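You operate a simulated robot arm through the tools that you are given. There is no shell and no other tool.

The job below is to be done with a simulated robot arm. You get a single attempt, and the scene is never put back.

TASK
Shut the small burner's knob, then brush soapy water on both marked hose spots.
Fine: the hose end at the stove and the bend at the counter edge; both knobs stay shut; the brush goes back. Set down upright: small upright brush. A coat counts when it lies all over at full strength: go over it till it gets no stronger.

The check looks at the end state, three seconds after you hand in, the way a careful person would. Anything else that was tipped, shoved, dropped, spilled or broken makes it a failure.

THE ROBOT
A 6-joint arm with a two-finger gripper, fixed in place. Base frame: the origin is on the floor under the middle of its stand, x ahead of it, y to its left, z up; the work surface is at about z = 800. Lengths are in mm, angles in rad, forces in N, time in s.
It reaches about 1417 mm from its shoulder. Its first joint turns from -2.897 to 2.897 rad. Payload 3.43 kg.
The TCP is the grasp point between the finger pads, 20 mm short of the fingertips. In the tool frame z runs along the fingers and y along their closing line. The gripper opens to 190 mm; its body begins 248 mm behind the TCP.
Orientation is told as [roll, pitch, yaw] about the base's x, y, z axes, in that order, counted from this pose: with the fingers straight down and closing along the base's y, the tool's x points along the base's -x, its y along +y and its z along -z.

THE INTERFACE
- The arm moves only by the tool send_rows. Its argument "series" is text: rows parted by semicolons, each of 7 numbers parted by spaces: the shift along the base's x, y, z in units of 25 mm (1.0 is 25 mm), then the turn, a rotation vector about the base's x, y, z in units of 8 degrees (1.0 is 8 degrees), then the opening in per cent of the stroke, from 0 (shut) to 100 (fully open). In form: dx dy dz rx ry rz fingers; .... A call has 1 to 20 rows; each row shifts and turns the commanded pose from where the row before left it. A call with a number of a shift or a turn outside -1 to 1 is refused whole. Each row takes 0.2 s and may step no farther than 50 mm and 0.15 rad from the row before; otherwise, or with a gripper value out of range, the whole call is refused. A pose out of reach is approached as far as the arm can. The call stops where the force on the tool passes 50 N (or 10 N more than at its start, if that is more) or the arm is blocked; 0.2 s more then pass. Each finger travels about 153 mm/s and halts on what it meets, pressing with about 41 N; the grip force reading is that of the motor and also rises with nothing between the fingers. The clock runs only during rows and for 0.2 s after the last one: add rows that do not move to give the fingers time. The reply holds the time, the measured pose of the TCP, the force on the tool along the base axes, the opening and the grip force, in the units named above and with some noise, with the torque about the TCP (base axes, N m) and any sound that the robot's microphone picked up.
- Cameras (640 x 400 px; columns grow to the right, rows downward): "scene" is fixed at [401.2, -662, 1646.1]; the picture's right is [0.86, -0.52, 0.00], its down [-0.38, -0.64, -0.67] and it looks along [0.35, 0.57, -0.74] (base axes); focal length 364 px, centre (320, 200). "wrist" rides on the gripper at [71, -8, -288] in the tool frame; the picture's right is [0.12, 0.99, 0.00], its down [-0.96, 0.12, -0.25] and it looks along [-0.25, 0.03, 0.97] (tool axes); focal length 261 px, centre (320, 200). There is no depth. A picture from a camera that has moved, and an enlarged one, comes with that camera's place and axes in the base frame and with its lens. The place of the scene camera against the robot may be out by one fixed shift of up to 12 mm in any direction.
- camera(camera): a new picture of that camera. No time passes.
- slide_trunk(by): moves the trunk up (or, below 0, down) by that many mm; the arm rides with it, the base frame stays. It gives what a move gives, with no picture.
- close_up(camera, box): a new picture of the part [left, top, right, bottom] of that camera's present view, enlarged. No time passes.
- finish_job(): hands the job in; it is judged then, once.

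Nothing tells you positions but the pictures and the camera data. Unless the task says otherwise, let go and move clear before handing in.

The tools are called after ">>>" by a JSON object that holds its "op" and its "data". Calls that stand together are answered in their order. send_rows: Moves the arm, as the interface text tells. Its arguments: {"type":"object","properties":{"series":{"type":"string"}},"required":["series"]} The other tools are called the same way: slide_trunk (by) moves the trunk up or down; camera (camera) takes a picture; close_up (camera, box) takes an enlarged picture of a part of a camera's view; finish_job () hands the job in.

At the start:

```text
time_s: 0.0
tcp_pos: [775.2, -109.1, 1187.9]
tcp_rot: [0.002, 0.003, 0.0]
wrist_force: [0.6, -0.6, 0.0]
torque: [-0.04, 0.02, -0.01]
width: 190.4
finger_force: 0.0
trunk travel left (down, up): [-200.0, 240.0]
```

scene: 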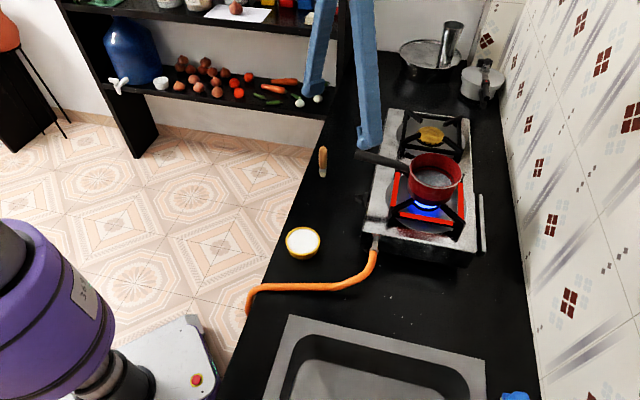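
wrist: 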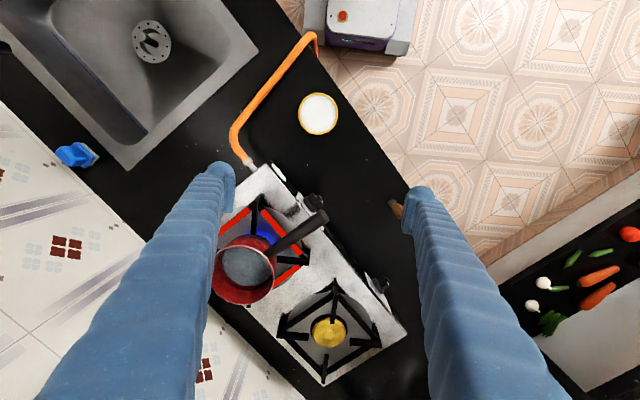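

I see a counter with a two-burner stove (front burner with red pan lit), an orange hose, a bowl of soapy water, and an upright brush near the counter edge. First I take enlarged pictures to find knobs, marks, and the brush.

>>> {"op": "close_up", "data": {"camera": "scene", "box": [230, 220, 400, 326]}}

>>> {"op": "close_up", "data": {"camera": "scene", "box": [340, 90, 500, 270]}}

>>> {"op": "close_up", "data": {"camera": "scene", "box": [280, 130, 380, 260]}}

>>> {"op": "close_up", "data": {"camera": "wrist", "box": [200, 140, 440, 300]}}

>>> {"op": "close_up", "data": {"camera": "wrist", "box": [200, 20, 360, 180]}}

```text
3.76 times, centred on (315, 273) of scene
camera zoom: at [401.2, -662.0, 1646.1], right [0.86, -0.52, 0.0], down [-0.38, -0.64, -0.67], along [0.35, 0.57, -0.74], focal length 1372 px, centre (339, -75)
```

zoom: 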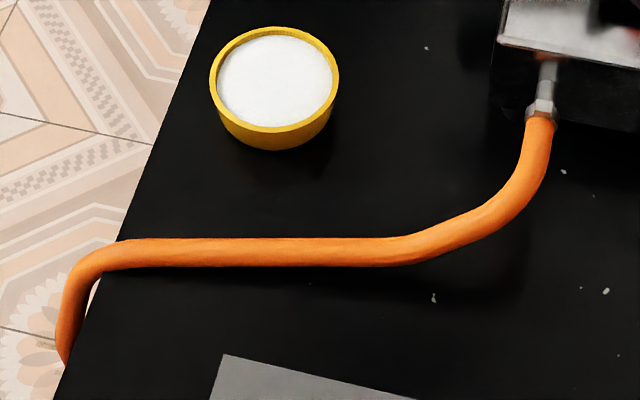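

```text
2.22 times, centred on (420, 180) of scene
camera zoom: at [401.2, -662.0, 1646.1], right [0.86, -0.52, 0.0], down [-0.38, -0.64, -0.67], along [0.35, 0.57, -0.74], focal length 810 px, centre (98, 244)
```

zoom: 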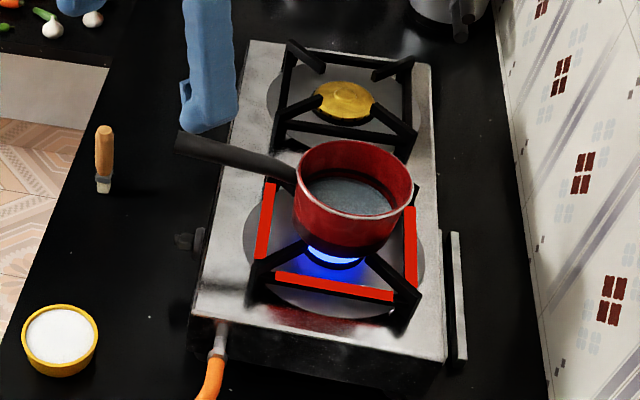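

```text
3.08 times, centred on (330, 195) of scene
camera zoom: at [401.2, -662.0, 1646.1], right [0.86, -0.52, 0.0], down [-0.38, -0.64, -0.67], along [0.35, 0.57, -0.74], focal length 1121 px, centre (289, 215)
```

zoom: 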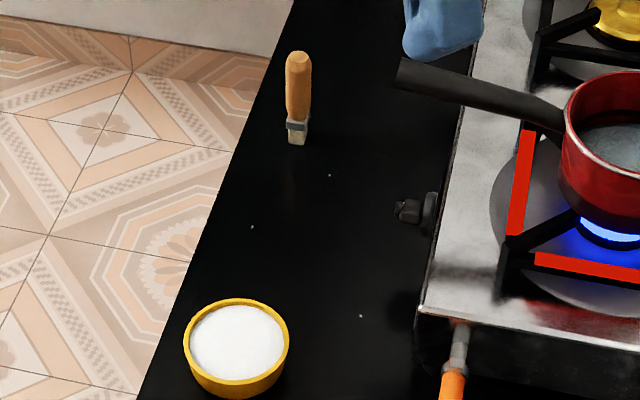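

```text
2.50 times, centred on (320, 220) of wrist
camera zoom: at [703.6, -116.1, 1477.2], right [-0.12, 0.99, 0.0], down [0.96, 0.12, 0.25], along [0.24, 0.03, -0.97], focal length 652 px, centre (320, 150)
```

zoom: 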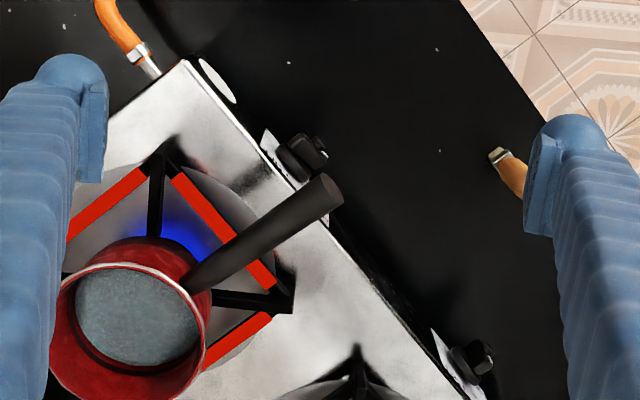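

```text
2.50 times, centred on (280, 100) of wrist
camera zoom: at [703.6, -116.1, 1477.2], right [-0.12, 0.99, 0.0], down [0.96, 0.12, 0.25], along [0.24, 0.03, -0.97], focal length 652 px, centre (420, 450)
```

zoom: 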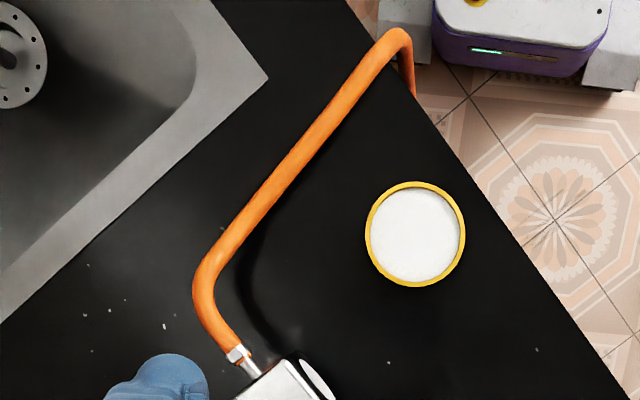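

I've got a rough layout: stove front runs at about 45° in the base frame, the brush near (860, 95), the bowl near (663, -125). I'll look more closely at the knobs and burners before moving.

>>> {"op": "close_up", "data": {"camera": "wrist", "box": [285, 180, 349, 220]}}

>>> {"op": "close_up", "data": {"camera": "wrist", "box": [350, 260, 414, 300]}}

>>> {"op": "close_up", "data": {"camera": "scene", "box": [350, 120, 430, 220]}}

>>> {"op": "close_up", "data": {"camera": "wrist", "box": [220, 240, 400, 390]}}

```text
10.00 times, centred on (317, 200) of wrist
camera zoom: at [703.6, -116.1, 1477.2], right [-0.12, 0.99, 0.0], down [0.96, 0.12, 0.25], along [0.24, 0.03, -0.97], focal length 2606 px, centre (350, 200)
```

zoom: 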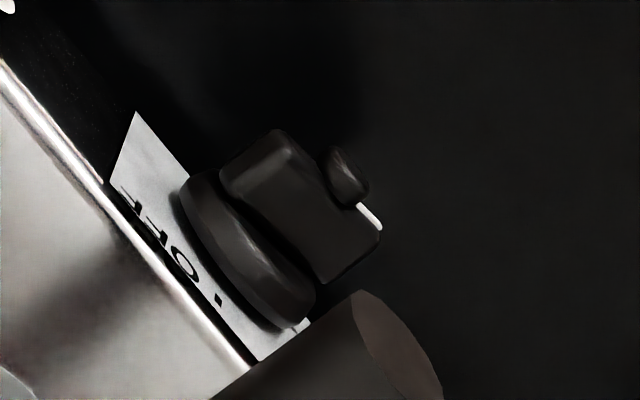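

```text
10.00 times, centred on (382, 280) of wrist
camera zoom: at [703.6, -116.1, 1477.2], right [-0.12, 0.99, 0.0], down [0.96, 0.12, 0.25], along [0.24, 0.03, -0.97], focal length 2606 px, centre (-300, -600)
```

zoom: 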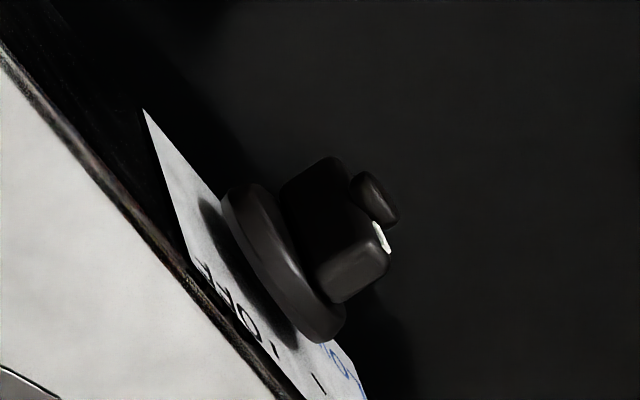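

```text
4.00 times, centred on (390, 170) of scene
camera zoom: at [401.2, -662.0, 1646.1], right [0.86, -0.52, 0.0], down [-0.38, -0.64, -0.67], along [0.35, 0.57, -0.74], focal length 1458 px, centre (40, 320)
```

zoom: 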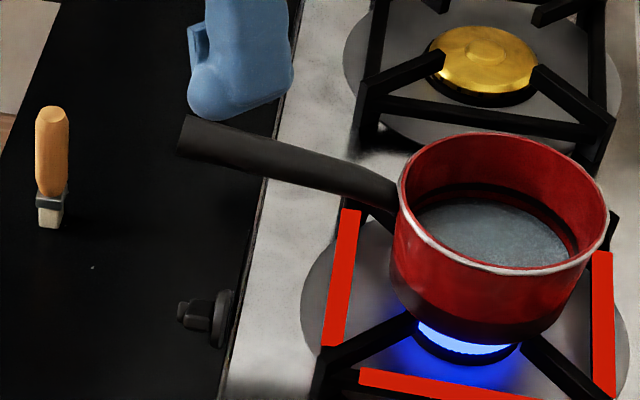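

```text
2.67 times, centred on (310, 315) of wrist
camera zoom: at [703.6, -116.1, 1477.2], right [-0.12, 0.99, 0.0], down [0.96, 0.12, 0.25], along [0.24, 0.03, -0.97], focal length 695 px, centre (347, -107)
```

zoom: 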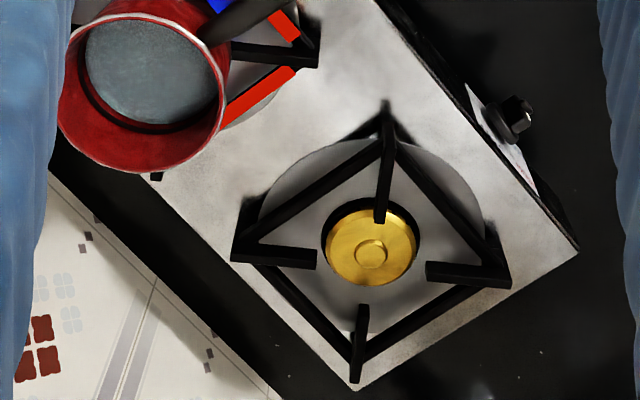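

The knobs have OFF-labelled dial plates and pointers, so I need a frontal view of them. I'll swing the gripper out over the counter's front side, turned and tilted to look at the stove's front face (keeping well above the brush).

>>> {"op": "send_rows", "data": {"series": "0.05 0.98 -0.57 0 0 -0.917 100;0.05 0.98 -0.57 0 0 -0.917 100;0.05 0.98 -0.57 0 0 -0.917 100;0.05 0.98 -0.57 0 0 -0.917 100;0.05 0.98 -0.57 0 0 -0.917 100;0.05 0.98 -0.57 0 0 -0.917 100;0.05 0.98 -0.57 -0.69 -0.72 0 100;0.05 0.98 -0.57 -0.69 -0.72 0 100;0.05 0.98 -0.57 -0.69 -0.72 0 100;0.05 0.98 -0.57 -0.69 -0.72 0 100;0.05 0.98 -0.57 -0.69 -0.72 0 100;0.05 0.98 -0.57 0 0 0 100"}}

>>> {"op": "camera", "data": {"camera": "wrist"}}

>>> {"op": "camera", "data": {"camera": "scene"}}

```text
time_s: 2.6
tcp_pos: [787.6, 186.8, 1015.9]
tcp_rot: [0.003, -0.697, -0.768]
wrist_force: [0.1, 1.0, -0.5]
torque: [-0.08, 0.02, -0.04]
width: 189.9
finger_force: 0.0
trunk travel left (down, up): [-200.0, 240.0]
```

```text
taken
camera wrist: at [609.2, 347.4, 1193.4], right [0.62, 0.78, -0.07], down [0.5, -0.32, 0.81], along [0.6, -0.54, -0.59], focal length 261 px, centre (320, 200)
```

wrist: 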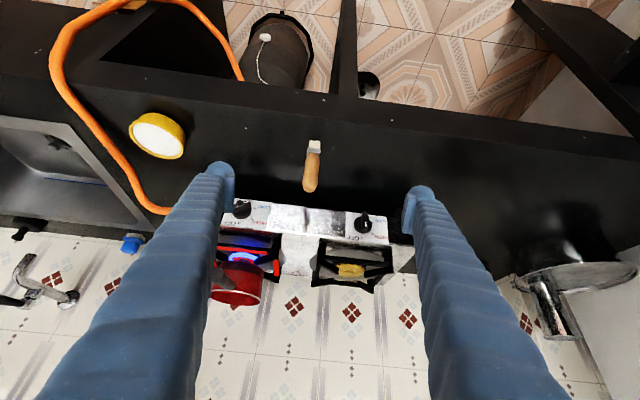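

```text
taken
```

scene: 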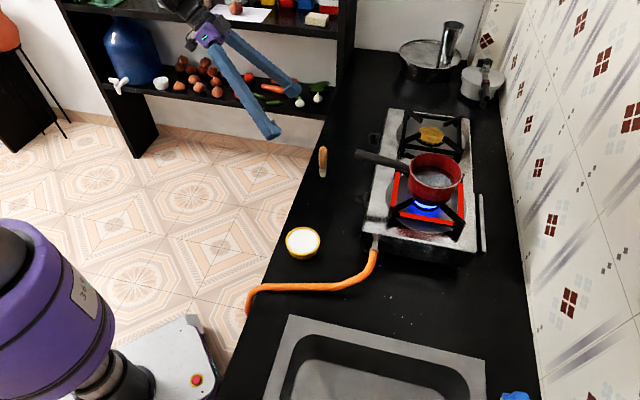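

From here both knobs are visible from the front, though upside down. I'll enlarge each dial, plus the brush.

>>> {"op": "close_up", "data": {"camera": "wrist", "box": [215, 190, 295, 240]}}

>>> {"op": "close_up", "data": {"camera": "wrist", "box": [325, 195, 405, 245]}}

>>> {"op": "close_up", "data": {"camera": "wrist", "box": [210, 180, 410, 305]}}

>>> {"op": "close_up", "data": {"camera": "wrist", "box": [290, 125, 350, 200]}}

>>> {"op": "close_up", "data": {"camera": "wrist", "box": [40, 0, 240, 220]}}

```text
8.00 times, centred on (255, 215) of wrist
camera zoom: at [609.2, 347.4, 1193.4], right [0.62, 0.78, -0.07], down [0.5, -0.32, 0.81], along [0.6, -0.54, -0.59], focal length 2085 px, centre (840, 80)
```

zoom: 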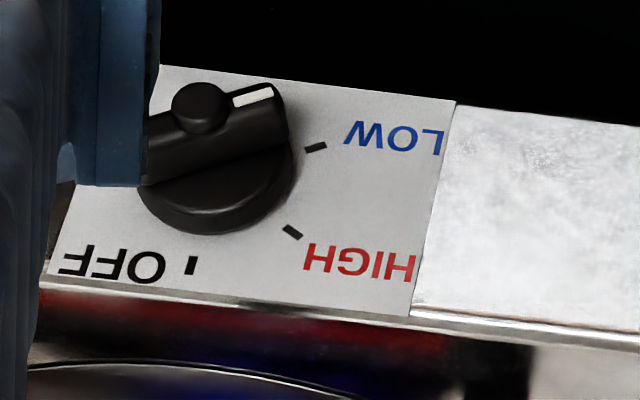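

```text
8.00 times, centred on (365, 220) of wrist
camera zoom: at [609.2, 347.4, 1193.4], right [0.62, 0.78, -0.07], down [0.5, -0.32, 0.81], along [0.6, -0.54, -0.59], focal length 2085 px, centre (-40, 40)
```

zoom: 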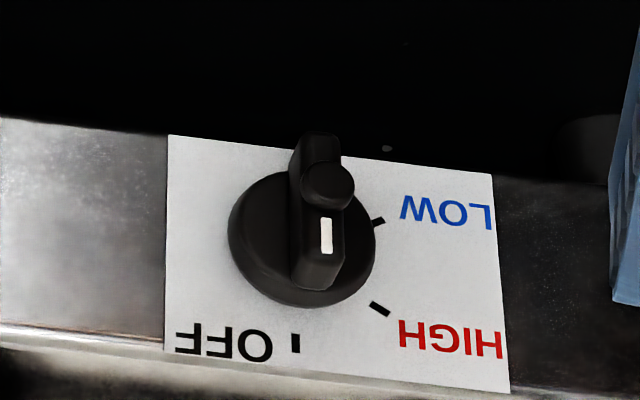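

```text
3.20 times, centred on (310, 242) of wrist
camera zoom: at [609.2, 347.4, 1193.4], right [0.62, 0.78, -0.07], down [0.5, -0.32, 0.81], along [0.6, -0.54, -0.59], focal length 834 px, centre (352, 64)
```

zoom: 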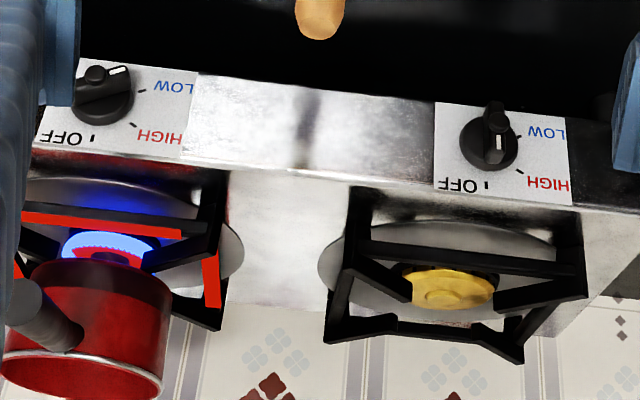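

```text
5.33 times, centred on (320, 162) of wrist
camera zoom: at [609.2, 347.4, 1193.4], right [0.62, 0.78, -0.07], down [0.5, -0.32, 0.81], along [0.6, -0.54, -0.59], focal length 1390 px, centre (320, 400)
```

zoom: 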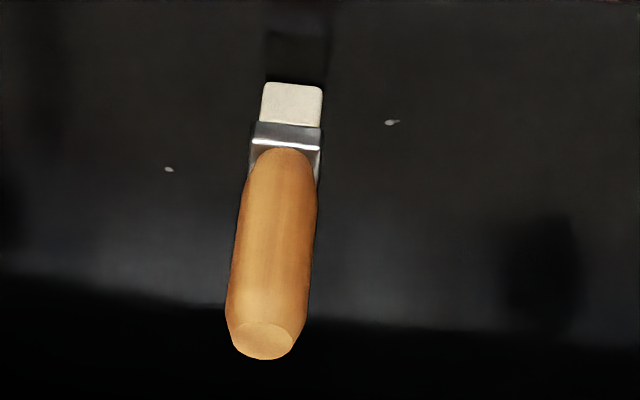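

```text
1.82 times, centred on (140, 110) of wrist
camera zoom: at [609.2, 347.4, 1193.4], right [0.62, 0.78, -0.07], down [0.5, -0.32, 0.81], along [0.6, -0.54, -0.59], focal length 474 px, centre (647, 364)
```

zoom: 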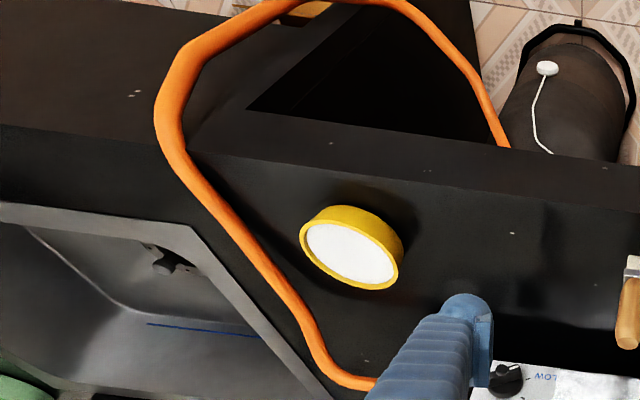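

The lit burner's knob stands at LOW (the yellow burner's one is already at OFF), so the lit one must turn about 120° clockwise seen from the front. I put that knob's face near (850, -98, 881); next I bring the gripper horizontal in front of it, staying high above the brush.

>>> {"op": "send_rows", "data": {"series": "-0.073 -0.928 0 -0.693 -0.721 0 45;-0.073 -0.928 0 -0.693 -0.721 0 45;-0.073 -0.928 0 -0.693 -0.721 0 45;-0.073 -0.928 0 -0.693 -0.721 0 45;-0.073 -0.928 0 -0.693 -0.721 0 45;-0.073 -0.928 0 -0.693 -0.721 0 45;-0.073 -0.928 0 -0.173 -0.18 0 45;-0.073 -0.928 0 0 0 0 45;-0.073 -0.928 0 0 0 0 45"}}

>>> {"op": "camera", "data": {"camera": "wrist"}}

>>> {"op": "camera", "data": {"camera": "scene"}}

```text
time_s: 4.6
tcp_pos: [845.1, 30.8, 1062.9]
tcp_rot: [-0.762, -1.562, -0.01]
wrist_force: [-0.3, 0.2, -0.5]
torque: [0.02, 0.01, 0.01]
width: 85.4
finger_force: 0.1
out of reach, approached as far as the arm can: row 5, 6, 7, 8, 9
trunk travel left (down, up): [-200.0, 240.0]
```

```text
taken
camera wrist: at [630.4, 225.5, 995.5], right [0.69, 0.71, -0.13], down [-0.09, 0.26, 0.96], along [0.72, -0.65, 0.24], focal length 261 px, centre (320, 200)
```

wrist: 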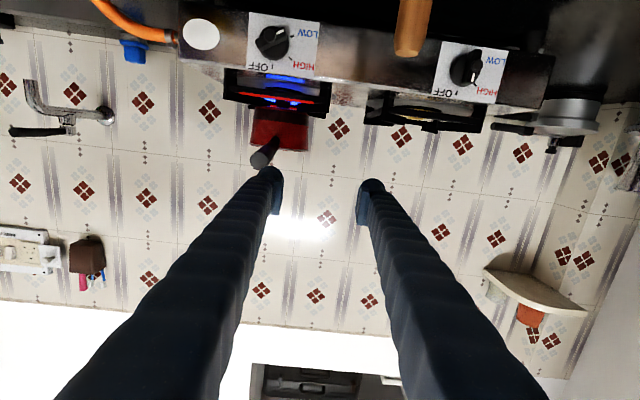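

```text
taken
```

scene: 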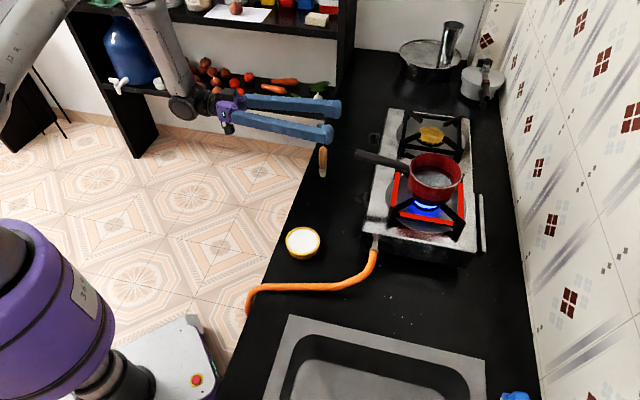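

The arm couldn't reach the fully horizontal stand-off, but this view shows the knobs and pan handle nicely. I'll enlarge them to fix positions before choosing a tilted approach.

>>> {"op": "close_up", "data": {"camera": "wrist", "box": [236, 5, 332, 65]}}

>>> {"op": "close_up", "data": {"camera": "wrist", "box": [160, 0, 360, 200]}}

>>> {"op": "close_up", "data": {"camera": "wrist", "box": [420, 30, 520, 100]}}

>>> {"op": "close_up", "data": {"camera": "scene", "box": [160, 60, 360, 185]}}

```text
6.67 times, centred on (284, 35) of wrist
camera zoom: at [630.4, 225.5, 995.5], right [0.69, 0.71, -0.13], down [-0.09, 0.26, 0.96], along [0.72, -0.65, 0.24], focal length 1738 px, centre (560, 1300)
```

zoom: 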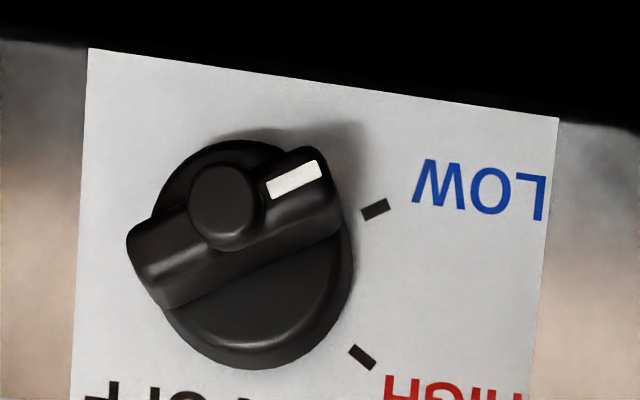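

```text
2.00 times, centred on (260, 100) of wrist
camera zoom: at [630.4, 225.5, 995.5], right [0.69, 0.71, -0.13], down [-0.09, 0.26, 0.96], along [0.72, -0.65, 0.24], focal length 521 px, centre (440, 400)
```

zoom: 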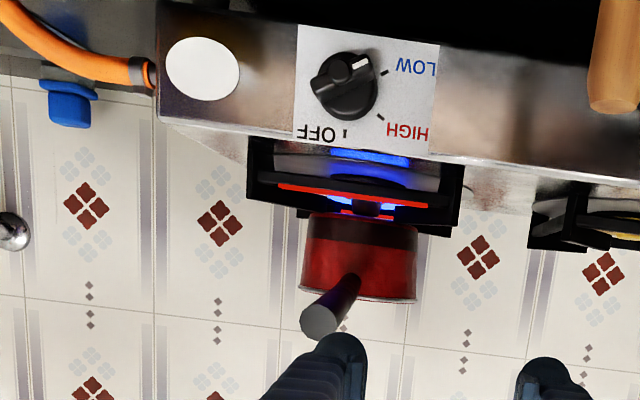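

```text
5.71 times, centred on (470, 65) of wrist
camera zoom: at [630.4, 225.5, 995.5], right [0.69, 0.71, -0.13], down [-0.09, 0.26, 0.96], along [0.72, -0.65, 0.24], focal length 1489 px, centre (-537, 971)
```

zoom: 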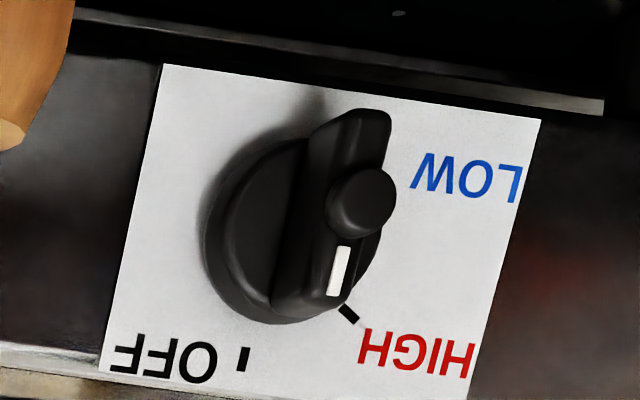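

```text
3.20 times, centred on (260, 122) of scene
camera zoom: at [401.2, -662.0, 1646.1], right [0.86, -0.52, 0.0], down [-0.38, -0.64, -0.67], along [0.35, 0.57, -0.74], focal length 1166 px, centre (512, 448)
```

zoom: 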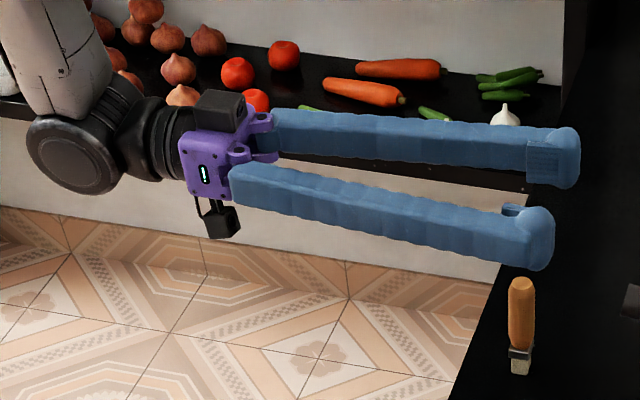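

Knob axis triangulates well to about (850, -98, 880), and the pan handle end sits about 160 mm above it. I'll switch to a 45° tilted approach that is reachable and passes outside the handle.

>>> {"op": "send_rows", "data": {"series": "0 0 0 0.693 0.721 0 45;0 0 0 0.693 0.721 0 45;0 0 0 0.693 0.721 0 45;0 0 0 0.693 0.721 0 45;0 0 0 0.693 0.721 0 45;0 0 0 0.433 0.45 0 45;0 0 0 0 0 0 45"}}

>>> {"op": "camera", "data": {"camera": "wrist"}}

```text
time_s: 6.2
tcp_pos: [844.7, 28.9, 1062.3]
tcp_rot: [0.003, -0.782, -0.77]
wrist_force: [-0.4, -0.5, 0.3]
torque: [0.0, -0.01, 0.02]
width: 85.5
finger_force: 0.1
trunk travel left (down, up): [-200.0, 240.0]
```

```text
taken
camera wrist: at [655.6, 199.2, 1219.4], right [0.63, 0.77, -0.08], down [0.44, -0.27, 0.85], along [0.64, -0.57, -0.51], focal length 261 px, centre (320, 200)
```

wrist: 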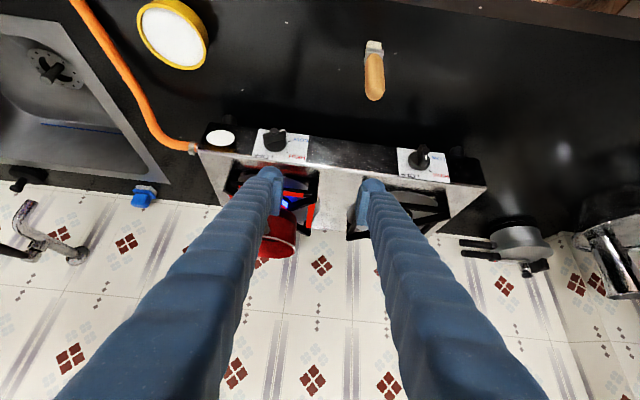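

The commanded pose follows the real one, good. Now I move to a stand-off just outside the knob at 45° tilt.

>>> {"op": "send_rows", "data": {"series": "-0.364 -0.635 -0.6 0 0 0 32;-0.364 -0.635 -0.6 0 0 0 32;-0.364 -0.635 -0.7 0 0 0 32;-0.364 -0.635 -0.7 0 0 0 32;-0.364 -0.635 -0.7 0 0 0 32;0 0 -0.79 0 0 0 32;0 0 0 0 0 0 32"}}

>>> {"op": "camera", "data": {"camera": "wrist"}}

>>> {"op": "camera", "data": {"camera": "scene"}}

```text
time_s: 7.8
tcp_pos: [799.8, -49.6, 961.3]
tcp_rot: [0.003, -0.782, -0.769]
wrist_force: [0.4, -0.3, -0.3]
torque: [-0.05, 0.01, -0.02]
width: 61.0
finger_force: 0.0
trunk travel left (down, up): [-200.0, 240.0]
```

```text
taken
camera wrist: at [610.6, 120.2, 1116.2], right [0.63, 0.77, -0.08], down [0.44, -0.27, 0.85], along [0.64, -0.57, -0.51], focal length 261 px, centre (320, 200)
```

wrist: 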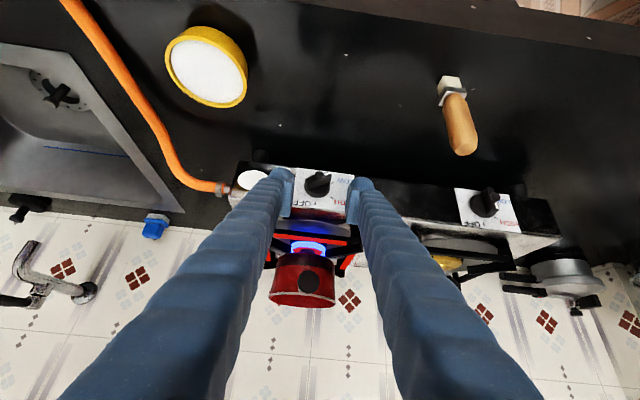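

```text
taken
```

scene: 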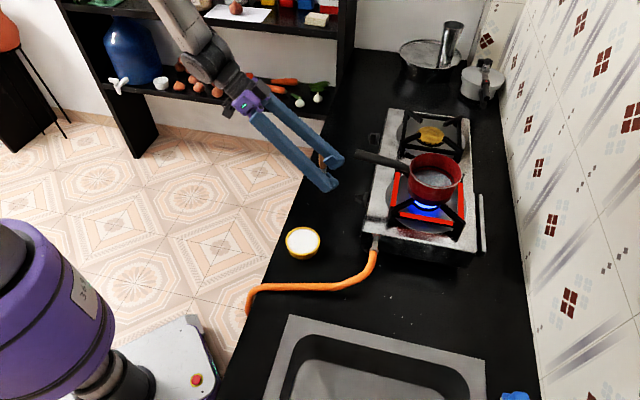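

Reached the stand-off cleanly; the knob sits between the fingers. I'll enlarge it to measure its offset from the tool axis and the finger size.

>>> {"op": "close_up", "data": {"camera": "wrist", "box": [262, 155, 382, 230]}}

>>> {"op": "close_up", "data": {"camera": "scene", "box": [280, 100, 440, 220]}}

```text
5.33 times, centred on (322, 192) of wrist
camera zoom: at [610.6, 120.2, 1116.2], right [0.63, 0.77, -0.08], down [0.44, -0.27, 0.85], along [0.64, -0.57, -0.51], focal length 1390 px, centre (309, 240)
```

zoom: 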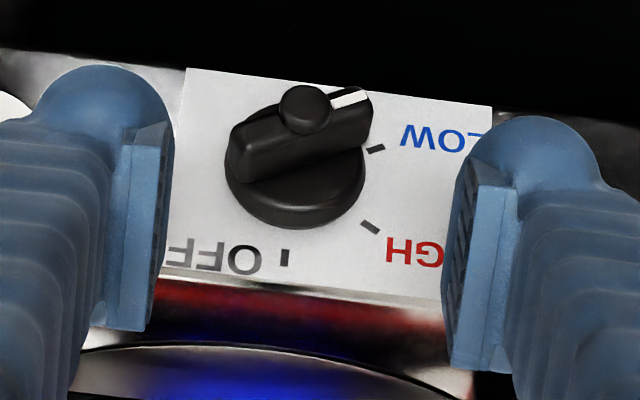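

```text
3.33 times, centred on (360, 160) of scene
camera zoom: at [401.2, -662.0, 1646.1], right [0.86, -0.52, 0.0], down [-0.38, -0.64, -0.67], along [0.35, 0.57, -0.74], focal length 1215 px, centre (187, 333)
```

zoom: 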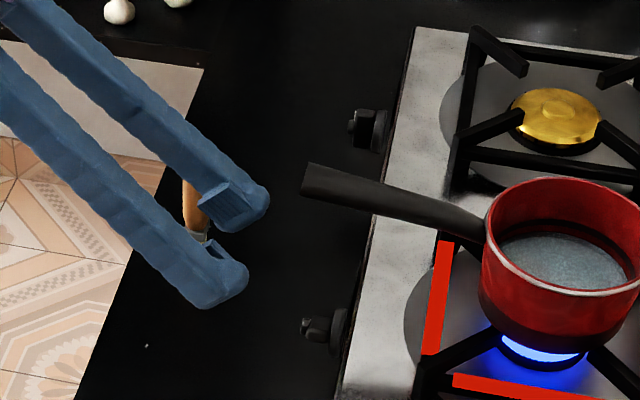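

The knob matches my estimate (axis at h≈136 along the stove front). The plan is to press down on the high end of its bar with one fingertip, which turns it toward OFF, then squeeze it upright with both pads. I'll move just above it first.

>>> {"op": "send_rows", "data": {"series": "0.676 0.684 -0.652 0 0 0 32;0.75 -0.72 0 0 0 0 32;0.75 -0.72 0 0 0 0 32;0.75 -0.72 0 0 0 0 32;0 0 0 0 0 0 32"}}

>>> {"op": "camera", "data": {"camera": "wrist"}}

>>> {"op": "close_up", "data": {"camera": "wrist", "box": [220, 120, 400, 240]}}

>>> {"op": "close_up", "data": {"camera": "scene", "box": [320, 120, 440, 220]}}

```text
time_s: 9.0
tcp_pos: [872.3, -86.2, 945.4]
tcp_rot: [0.004, -0.783, -0.77]
wrist_force: [0.4, -0.2, 0.0]
torque: [0.01, 0.03, -0.03]
width: 60.8
finger_force: 0.0
trunk travel left (down, up): [-200.0, 240.0]
```

```text
taken
camera wrist: at [683.1, 83.6, 1100.3], right [0.63, 0.77, -0.08], down [0.44, -0.27, 0.85], along [0.64, -0.57, -0.51], focal length 261 px, centre (320, 200)
```

wrist: 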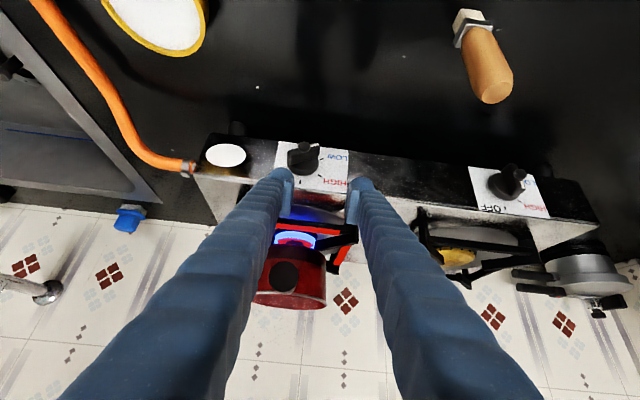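

```text
3.33 times, centred on (310, 180) of wrist
camera zoom: at [683.1, 83.6, 1100.3], right [0.63, 0.77, -0.08], down [0.44, -0.27, 0.85], along [0.64, -0.57, -0.51], focal length 869 px, centre (353, 267)
```

zoom: 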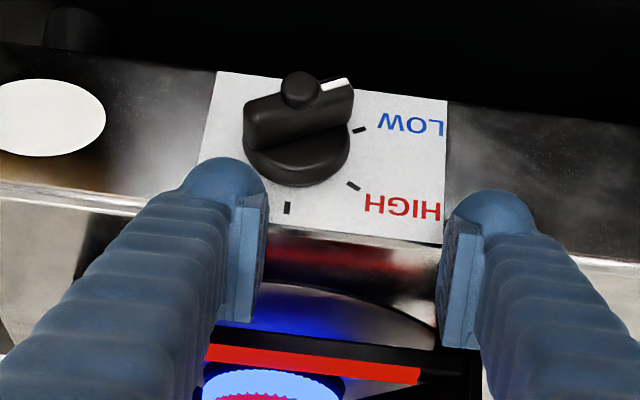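

```text
4.00 times, centred on (380, 170) of scene
camera zoom: at [401.2, -662.0, 1646.1], right [0.86, -0.52, 0.0], down [-0.38, -0.64, -0.67], along [0.35, 0.57, -0.74], focal length 1458 px, centre (80, 320)
```

zoom: 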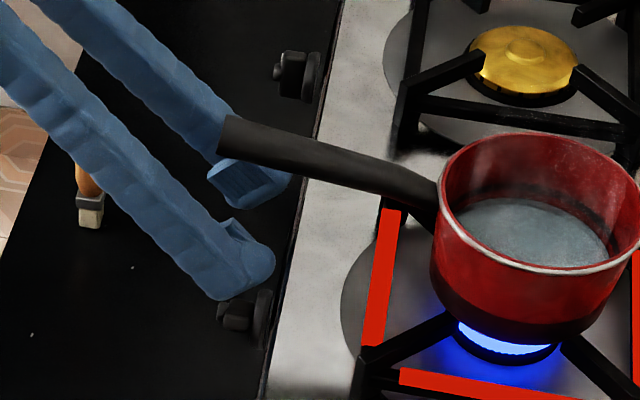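

The fingertip lines up over the high end of the bar. I'll nudge 3 mm and press down gently in small steps.

>>> {"op": "send_rows", "data": {"series": "0.083 0.086 -0.4 0 0 0 32;0 0 -0.4 0 0 0 32;0 0 -0.2 0 0 0 32;0 0 -0.2 0 0 0 32;0 0 -0.2 0 0 0 32;0 0 -0.2 0 0 0 32"}}

>>> {"op": "close_up", "data": {"camera": "wrist", "box": [220, 120, 400, 240]}}

```text
time_s: 10.4
tcp_pos: [874.4, -86.0, 905.6]
tcp_rot: [0.004, -0.782, -0.77]
wrist_force: [-0.5, -1.1, 1.6]
torque: [-0.07, 0.06, 0.01]
width: 61.8
finger_force: 1.0
trunk travel left (down, up): [-200.0, 240.0]
```

```text
3.33 times, centred on (310, 180) of wrist
camera zoom: at [685.5, 85.2, 1060.8], right [0.63, 0.77, -0.08], down [0.44, -0.27, 0.85], along [0.64, -0.57, -0.51], focal length 869 px, centre (353, 267)
```

zoom: 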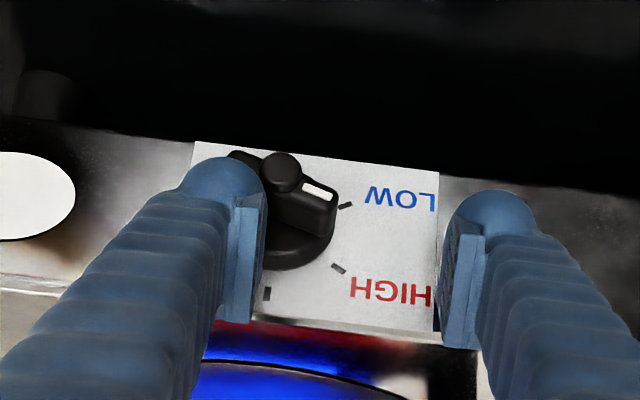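

The knob is turning with almost no force; the pointer is already past LOW toward HIGH. I continue pressing down.

>>> {"op": "send_rows", "data": {"series": "0 0 -0.2 0 0 0 32;0 0 -0.2 0 0 0 32;0 0 -0.2 0 0 0 32"}}

>>> {"op": "close_up", "data": {"camera": "wrist", "box": [220, 120, 400, 240]}}

```text
time_s: 11.2
tcp_pos: [872.2, -85.1, 893.7]
tcp_rot: [0.005, -0.785, -0.774]
wrist_force: [-20.8, -0.4, 26.5]
torque: [-0.86, 0.5, -1.02]
width: 69.9
finger_force: 8.2
trunk travel left (down, up): [-200.0, 240.0]
```

```text
3.33 times, centred on (310, 180) of wrist
camera zoom: at [683.2, 85.2, 1048.6], right [0.63, 0.77, -0.08], down [0.44, -0.27, 0.86], along [0.64, -0.57, -0.51], focal length 869 px, centre (353, 267)
```

zoom: 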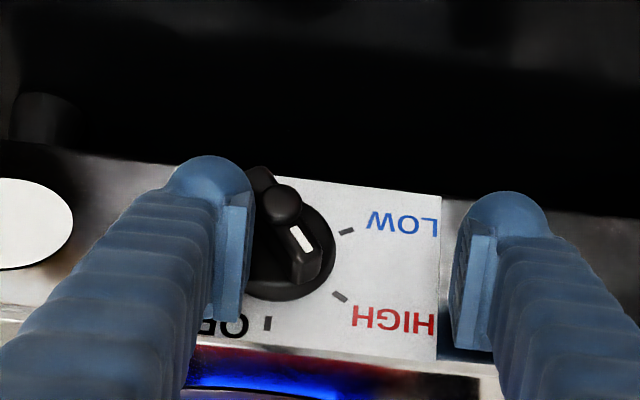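

The pointer is now within about 30° of OFF. I'll release that finger sideways and centre the two pads around the bar for the squeeze.

>>> {"op": "send_rows", "data": {"series": "-0.338 -0.063 0.12 0 0 0 32;-0.442 -0.13 0 0 0 0 32;-0.277 -0.288 0 0 0 0 32;0 0 -0.464 0 0 0 32;0 0 0 0 0 0 32"}}

>>> {"op": "close_up", "data": {"camera": "wrist", "box": [220, 120, 400, 240]}}

>>> {"op": "close_up", "data": {"camera": "scene", "box": [320, 120, 440, 220]}}

```text
time_s: 12.4
tcp_pos: [850.2, -97.6, 881.7]
tcp_rot: [0.003, -0.783, -0.768]
wrist_force: [0.2, 0.0, -0.6]
torque: [-0.02, 0.03, -0.01]
width: 60.8
finger_force: 0.0
trunk travel left (down, up): [-200.0, 240.0]
```

```text
3.33 times, centred on (310, 180) of wrist
camera zoom: at [659.5, 71.8, 1037.1], right [0.63, 0.77, -0.08], down [0.44, -0.27, 0.85], along [0.64, -0.57, -0.51], focal length 869 px, centre (353, 267)
```

zoom: 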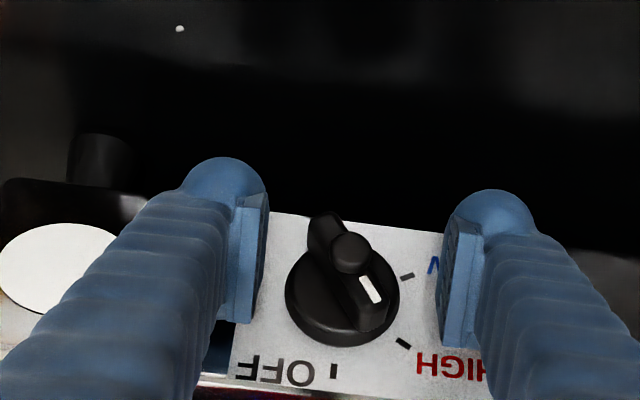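

```text
4.00 times, centred on (380, 170) of scene
camera zoom: at [401.2, -662.0, 1646.1], right [0.86, -0.52, 0.0], down [-0.38, -0.64, -0.67], along [0.35, 0.57, -0.74], focal length 1458 px, centre (80, 320)
```

zoom: 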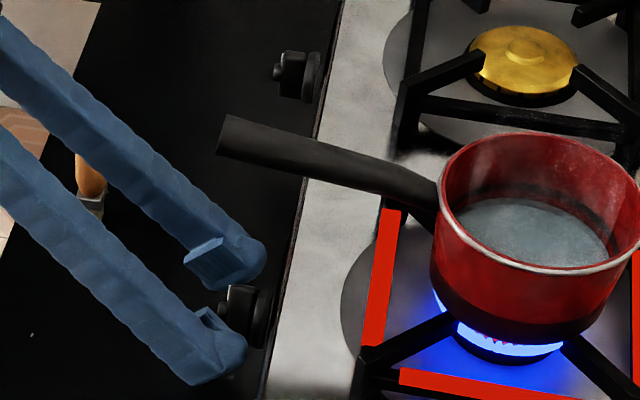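

The bar is centred between the pads, about 30° short of OFF. Closing the pads gradually should square it up to vertical.

>>> {"op": "send_rows", "data": {"series": "0 0 0 0 0 0 22;0 0 0 0 0 0 16;0 0 0 0 0 0 12;0 0 0 0 0 0 9;0 0 0 0 0 0 6;0 0 0 0 0 0 4;0 0 0 0 0 0 4"}}

>>> {"op": "close_up", "data": {"camera": "wrist", "box": [220, 120, 400, 240]}}

>>> {"op": "close_up", "data": {"camera": "scene", "box": [320, 120, 440, 220]}}

```text
time_s: 14.0
tcp_pos: [848.8, -98.1, 881.4]
tcp_rot: [0.005, -0.782, -0.769]
wrist_force: [-6.7, -4.4, -1.1]
torque: [-0.05, 0.0, -0.13]
width: 13.8
finger_force: 45.2
trunk travel left (down, up): [-200.0, 240.0]
```

```text
3.33 times, centred on (310, 180) of wrist
camera zoom: at [658.9, 71.2, 1037.1], right [0.63, 0.77, -0.08], down [0.44, -0.27, 0.85], along [0.64, -0.57, -0.51], focal length 869 px, centre (353, 267)
```

zoom: 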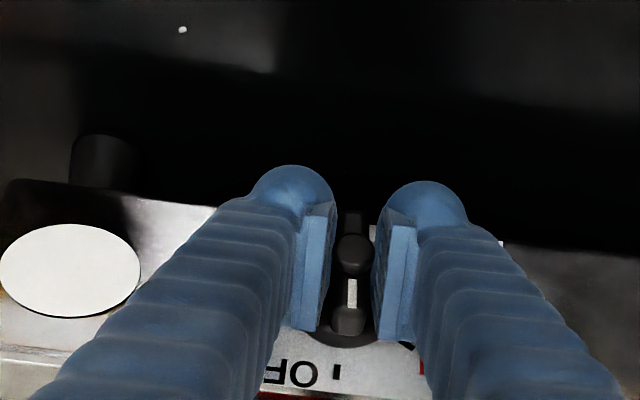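

```text
4.00 times, centred on (380, 170) of scene
camera zoom: at [401.2, -662.0, 1646.1], right [0.86, -0.52, 0.0], down [-0.38, -0.64, -0.67], along [0.35, 0.57, -0.74], focal length 1458 px, centre (80, 320)
```

zoom: 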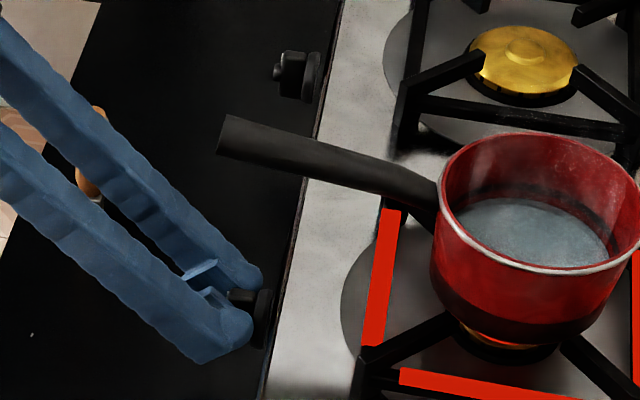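

The flame is out and the bar stands vertical. I'll open the pads and back straight out, then check the pointer.

>>> {"op": "send_rows", "data": {"series": "0 0 0 0 0 0 10;0 0 0 0 0 0 20;0 0 0 0 0 0 30;-0.72 0.69 0 0 0 0 30;-0.72 0.69 0 0 0 0 30;-0.72 0.69 0.4 0 0 0 30;0 0 0 0 0 0 30"}}

>>> {"op": "camera", "data": {"camera": "wrist"}}

>>> {"op": "close_up", "data": {"camera": "wrist", "box": [250, 140, 400, 240]}}

>>> {"op": "camera", "data": {"camera": "scene"}}

```text
time_s: 15.6
tcp_pos: [793.5, -46.2, 893.7]
tcp_rot: [0.004, -0.783, -0.771]
wrist_force: [0.2, 0.1, -0.8]
torque: [-0.05, -0.05, -0.05]
width: 57.0
finger_force: 0.1
trunk travel left (down, up): [-200.0, 240.0]
```

```text
taken
camera wrist: at [603.9, 124.7, 1048.8], right [0.63, 0.77, -0.08], down [0.44, -0.27, 0.85], along [0.64, -0.57, -0.51], focal length 261 px, centre (320, 200)
```

wrist: 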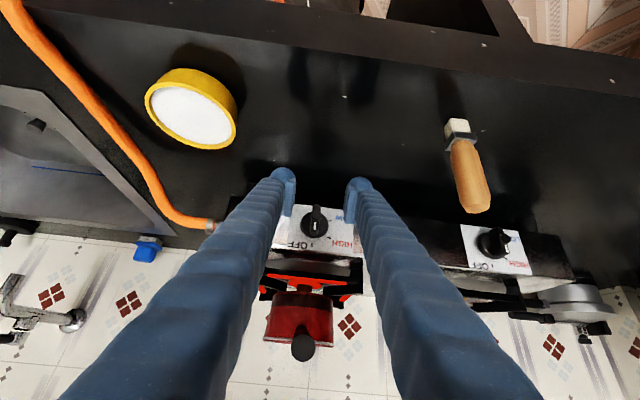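

```text
4.00 times, centred on (325, 190) of wrist
camera zoom: at [603.9, 124.7, 1048.8], right [0.63, 0.77, -0.08], down [0.44, -0.27, 0.85], along [0.64, -0.57, -0.51], focal length 1043 px, centre (300, 240)
```

zoom: 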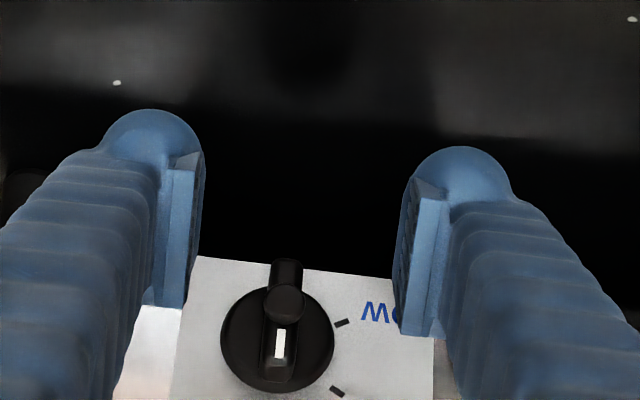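

```text
taken
```

scene: 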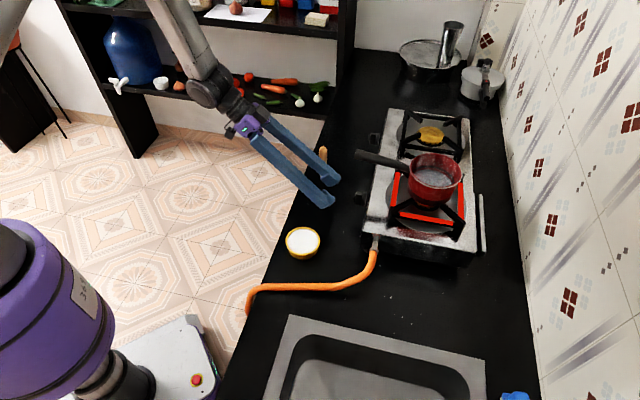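

The small burner's knob is at OFF and the flame is out. Next I lift, bring the gripper vertical, turn it so its closing line points across the counter, and go above the brush at about (858, 96).

>>> {"op": "send_rows", "data": {"series": "0 0 1 0 0 0 40;0 0 1 0.693 0.721 0 40;0 0 1 0.693 0.721 0 40;0 0 1 0.693 0.721 0 40;0.2 0.5 0.65 0.693 0.721 0 40;0.3 0.8 0 0.693 0.721 0 40;0.4 0.8 0 0.433 0.45 0 40;0.336 0.718 0 0 0 1 40;0.336 0.718 0 0 0 1 40;0.336 0.718 0 0 0 1 40;0.336 0.718 0 0 0 1 40;0.336 0.718 0 0 0 1 40;0 0 0 0 0 1 40;0 0 0 0 0 1 40;0 0 0 0 0 1 40;0 0 0 0 0 1 40;0 0 0 0 0 1 40;0 0 0 0 0 1 40;0 0 0 0 0 0.25 40;0 0 0 0 0 0 40"}}

>>> {"op": "camera", "data": {"camera": "wrist"}}

>>> {"op": "camera", "data": {"camera": "scene"}}

```text
time_s: 19.8
tcp_pos: [859.6, 96.2, 1007.5]
tcp_rot: [0.0, 0.001, 0.803]
wrist_force: [-0.1, -0.2, 0.3]
torque: [-0.02, 0.0, 0.02]
width: 76.0
finger_force: 0.1
trunk travel left (down, up): [-200.0, 240.0]
```

```text
taken
camera wrist: at [815.5, 40.9, 1296.9], right [-0.8, 0.6, 0.0], down [0.59, 0.77, 0.25], along [0.15, 0.2, -0.97], focal length 261 px, centre (320, 200)
```

wrist: 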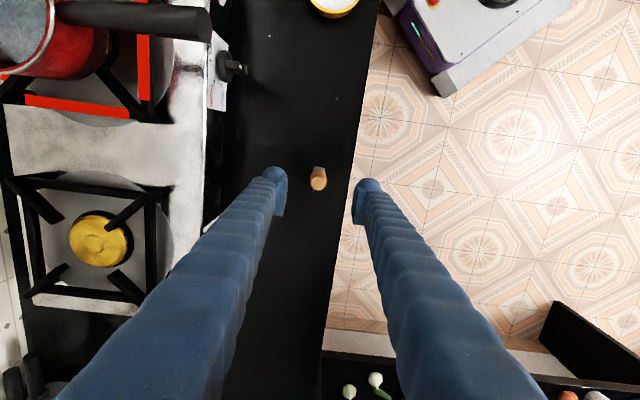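

```text
taken
```

scene: 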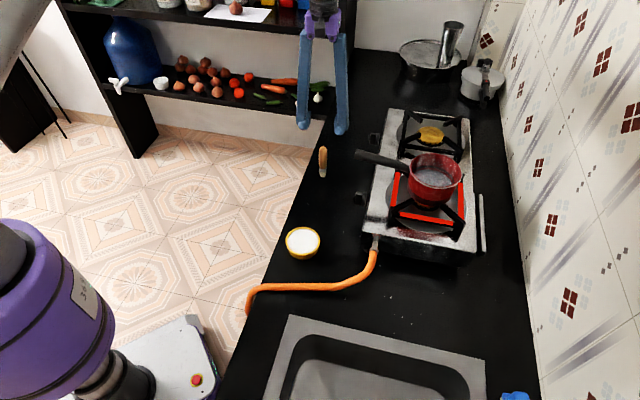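

The gripper is vertical above the brush. I'll enlarge to align precisely.

>>> {"op": "close_up", "data": {"camera": "wrist", "box": [260, 150, 380, 225]}}

>>> {"op": "close_up", "data": {"camera": "scene", "box": [290, 100, 370, 190]}}

```text
5.33 times, centred on (320, 188) of wrist
camera zoom: at [815.5, 40.9, 1296.9], right [-0.8, 0.6, 0.0], down [0.59, 0.77, 0.25], along [0.15, 0.2, -0.97], focal length 1390 px, centre (320, 267)
```

zoom: 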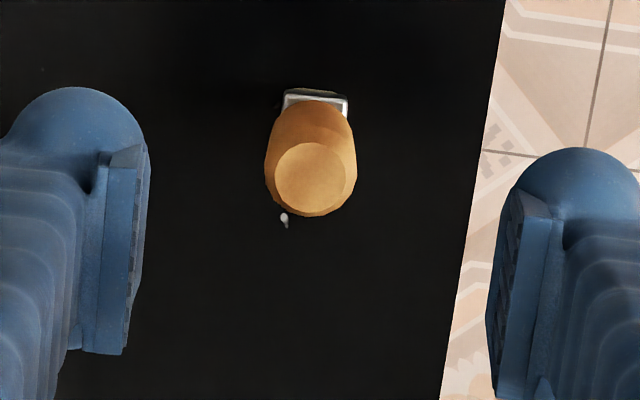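

```text
4.44 times, centred on (330, 145) of scene
camera zoom: at [401.2, -662.0, 1646.1], right [0.86, -0.52, 0.0], down [-0.38, -0.64, -0.67], along [0.35, 0.57, -0.74], focal length 1620 px, centre (276, 444)
```

zoom: 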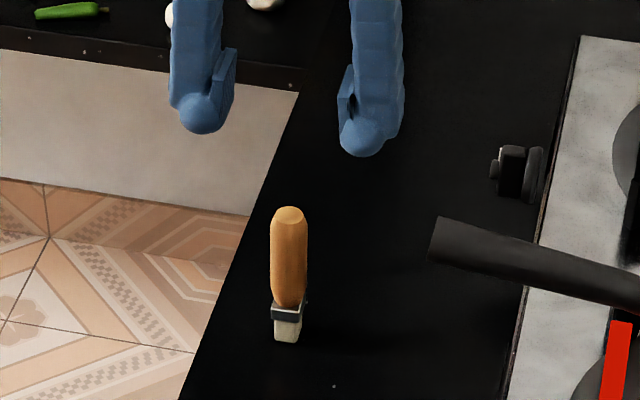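

Brush centre is within about 1 mm of the tool axis. Descending to grip the handle at z≈890.

>>> {"op": "send_rows", "data": {"series": "0.016 0.048 -0.94 0 0 0 40;0 0 -0.94 0 0 0 40;0 0 -0.94 0 0 0 40;0 0 -0.94 0 0 0 40;0 0 -0.94 0 0 0 40;0 0 0 0 0 0 40"}}

>>> {"op": "close_up", "data": {"camera": "wrist", "box": [260, 150, 380, 225]}}

>>> {"op": "close_up", "data": {"camera": "scene", "box": [290, 100, 370, 190]}}

```text
time_s: 21.2
tcp_pos: [859.2, 97.6, 889.9]
tcp_rot: [0.001, 0.003, 0.804]
wrist_force: [0.0, -0.7, 0.1]
torque: [0.02, 0.01, -0.04]
width: 76.2
finger_force: 0.1
trunk travel left (down, up): [-200.0, 240.0]
```

```text
5.33 times, centred on (320, 188) of wrist
camera zoom: at [815.4, 42.6, 1179.6], right [-0.8, 0.6, 0.0], down [0.59, 0.77, 0.25], along [0.15, 0.2, -0.97], focal length 1390 px, centre (320, 267)
```

zoom: 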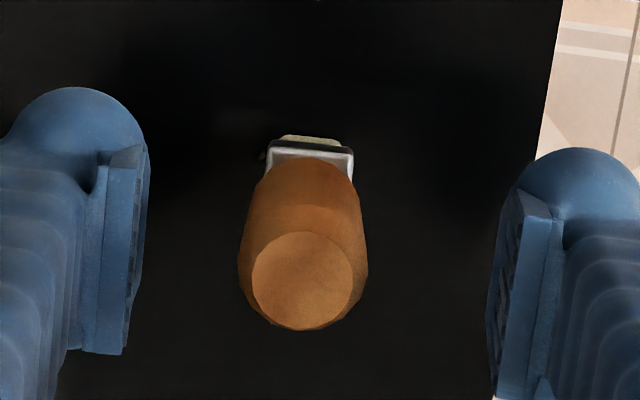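

```text
4.44 times, centred on (330, 145) of scene
camera zoom: at [401.2, -662.0, 1646.1], right [0.86, -0.52, 0.0], down [-0.38, -0.64, -0.67], along [0.35, 0.57, -0.74], focal length 1620 px, centre (276, 444)
```

zoom: 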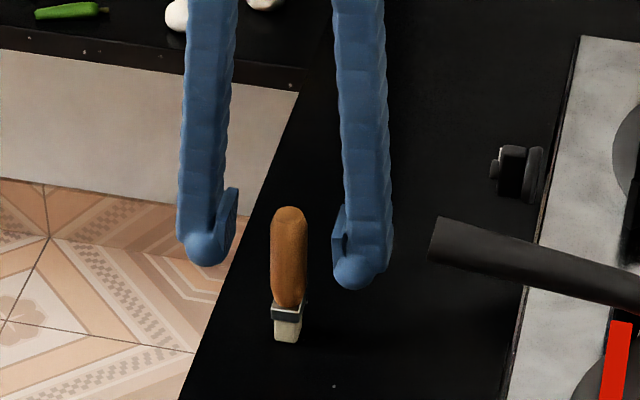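

The brush is about 2–3 mm off centre, so I nudge and then close slowly on the handle.

>>> {"op": "send_rows", "data": {"series": "0.07 -0.055 0 0 0 0 32;0 0 0 0 0 0 26;0 0 0 0 0 0 21;0 0 0 0 0 0 18;0 0 0 0 0 0 15;0 0 0 0 0 0 12;0 0 0 0 0 0 9;0 0 0 0 0 0 7;0 0 0 0 0 0 7"}}

>>> {"op": "close_up", "data": {"camera": "wrist", "box": [260, 150, 380, 225]}}

>>> {"op": "close_up", "data": {"camera": "scene", "box": [290, 100, 370, 190]}}

```text
time_s: 23.2
tcp_pos: [860.2, 97.1, 889.9]
tcp_rot: [0.002, 0.001, 0.804]
wrist_force: [0.3, -0.3, 0.0]
torque: [0.0, 0.02, 0.04]
width: 24.7
finger_force: 41.1
trunk travel left (down, up): [-200.0, 240.0]
```

```text
5.33 times, centred on (320, 188) of wrist
camera zoom: at [817.4, 41.1, 1179.4], right [-0.8, 0.6, 0.0], down [0.59, 0.77, 0.25], along [0.15, 0.2, -0.97], focal length 1390 px, centre (320, 267)
```

zoom: 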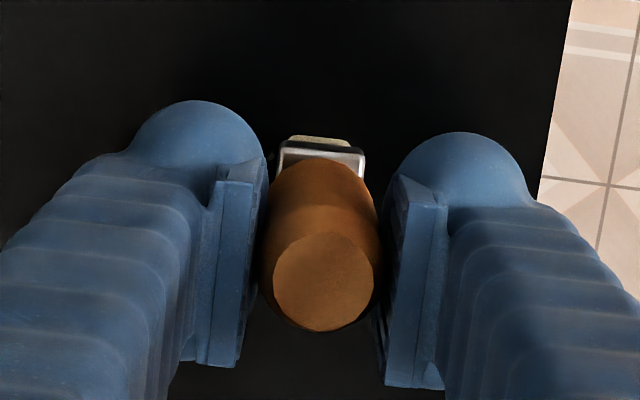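

```text
4.44 times, centred on (330, 145) of scene
camera zoom: at [401.2, -662.0, 1646.1], right [0.86, -0.52, 0.0], down [-0.38, -0.64, -0.67], along [0.35, 0.57, -0.74], focal length 1620 px, centre (276, 444)
```

zoom: 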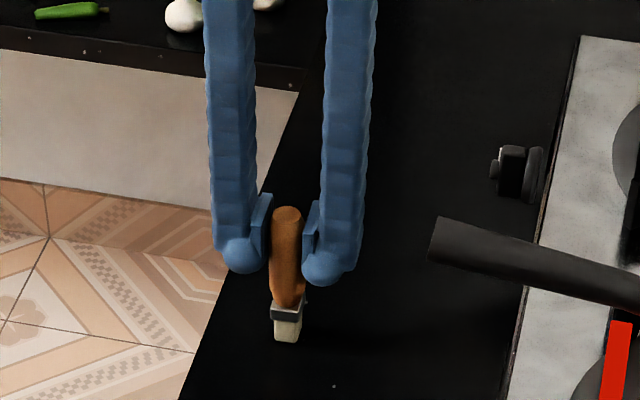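

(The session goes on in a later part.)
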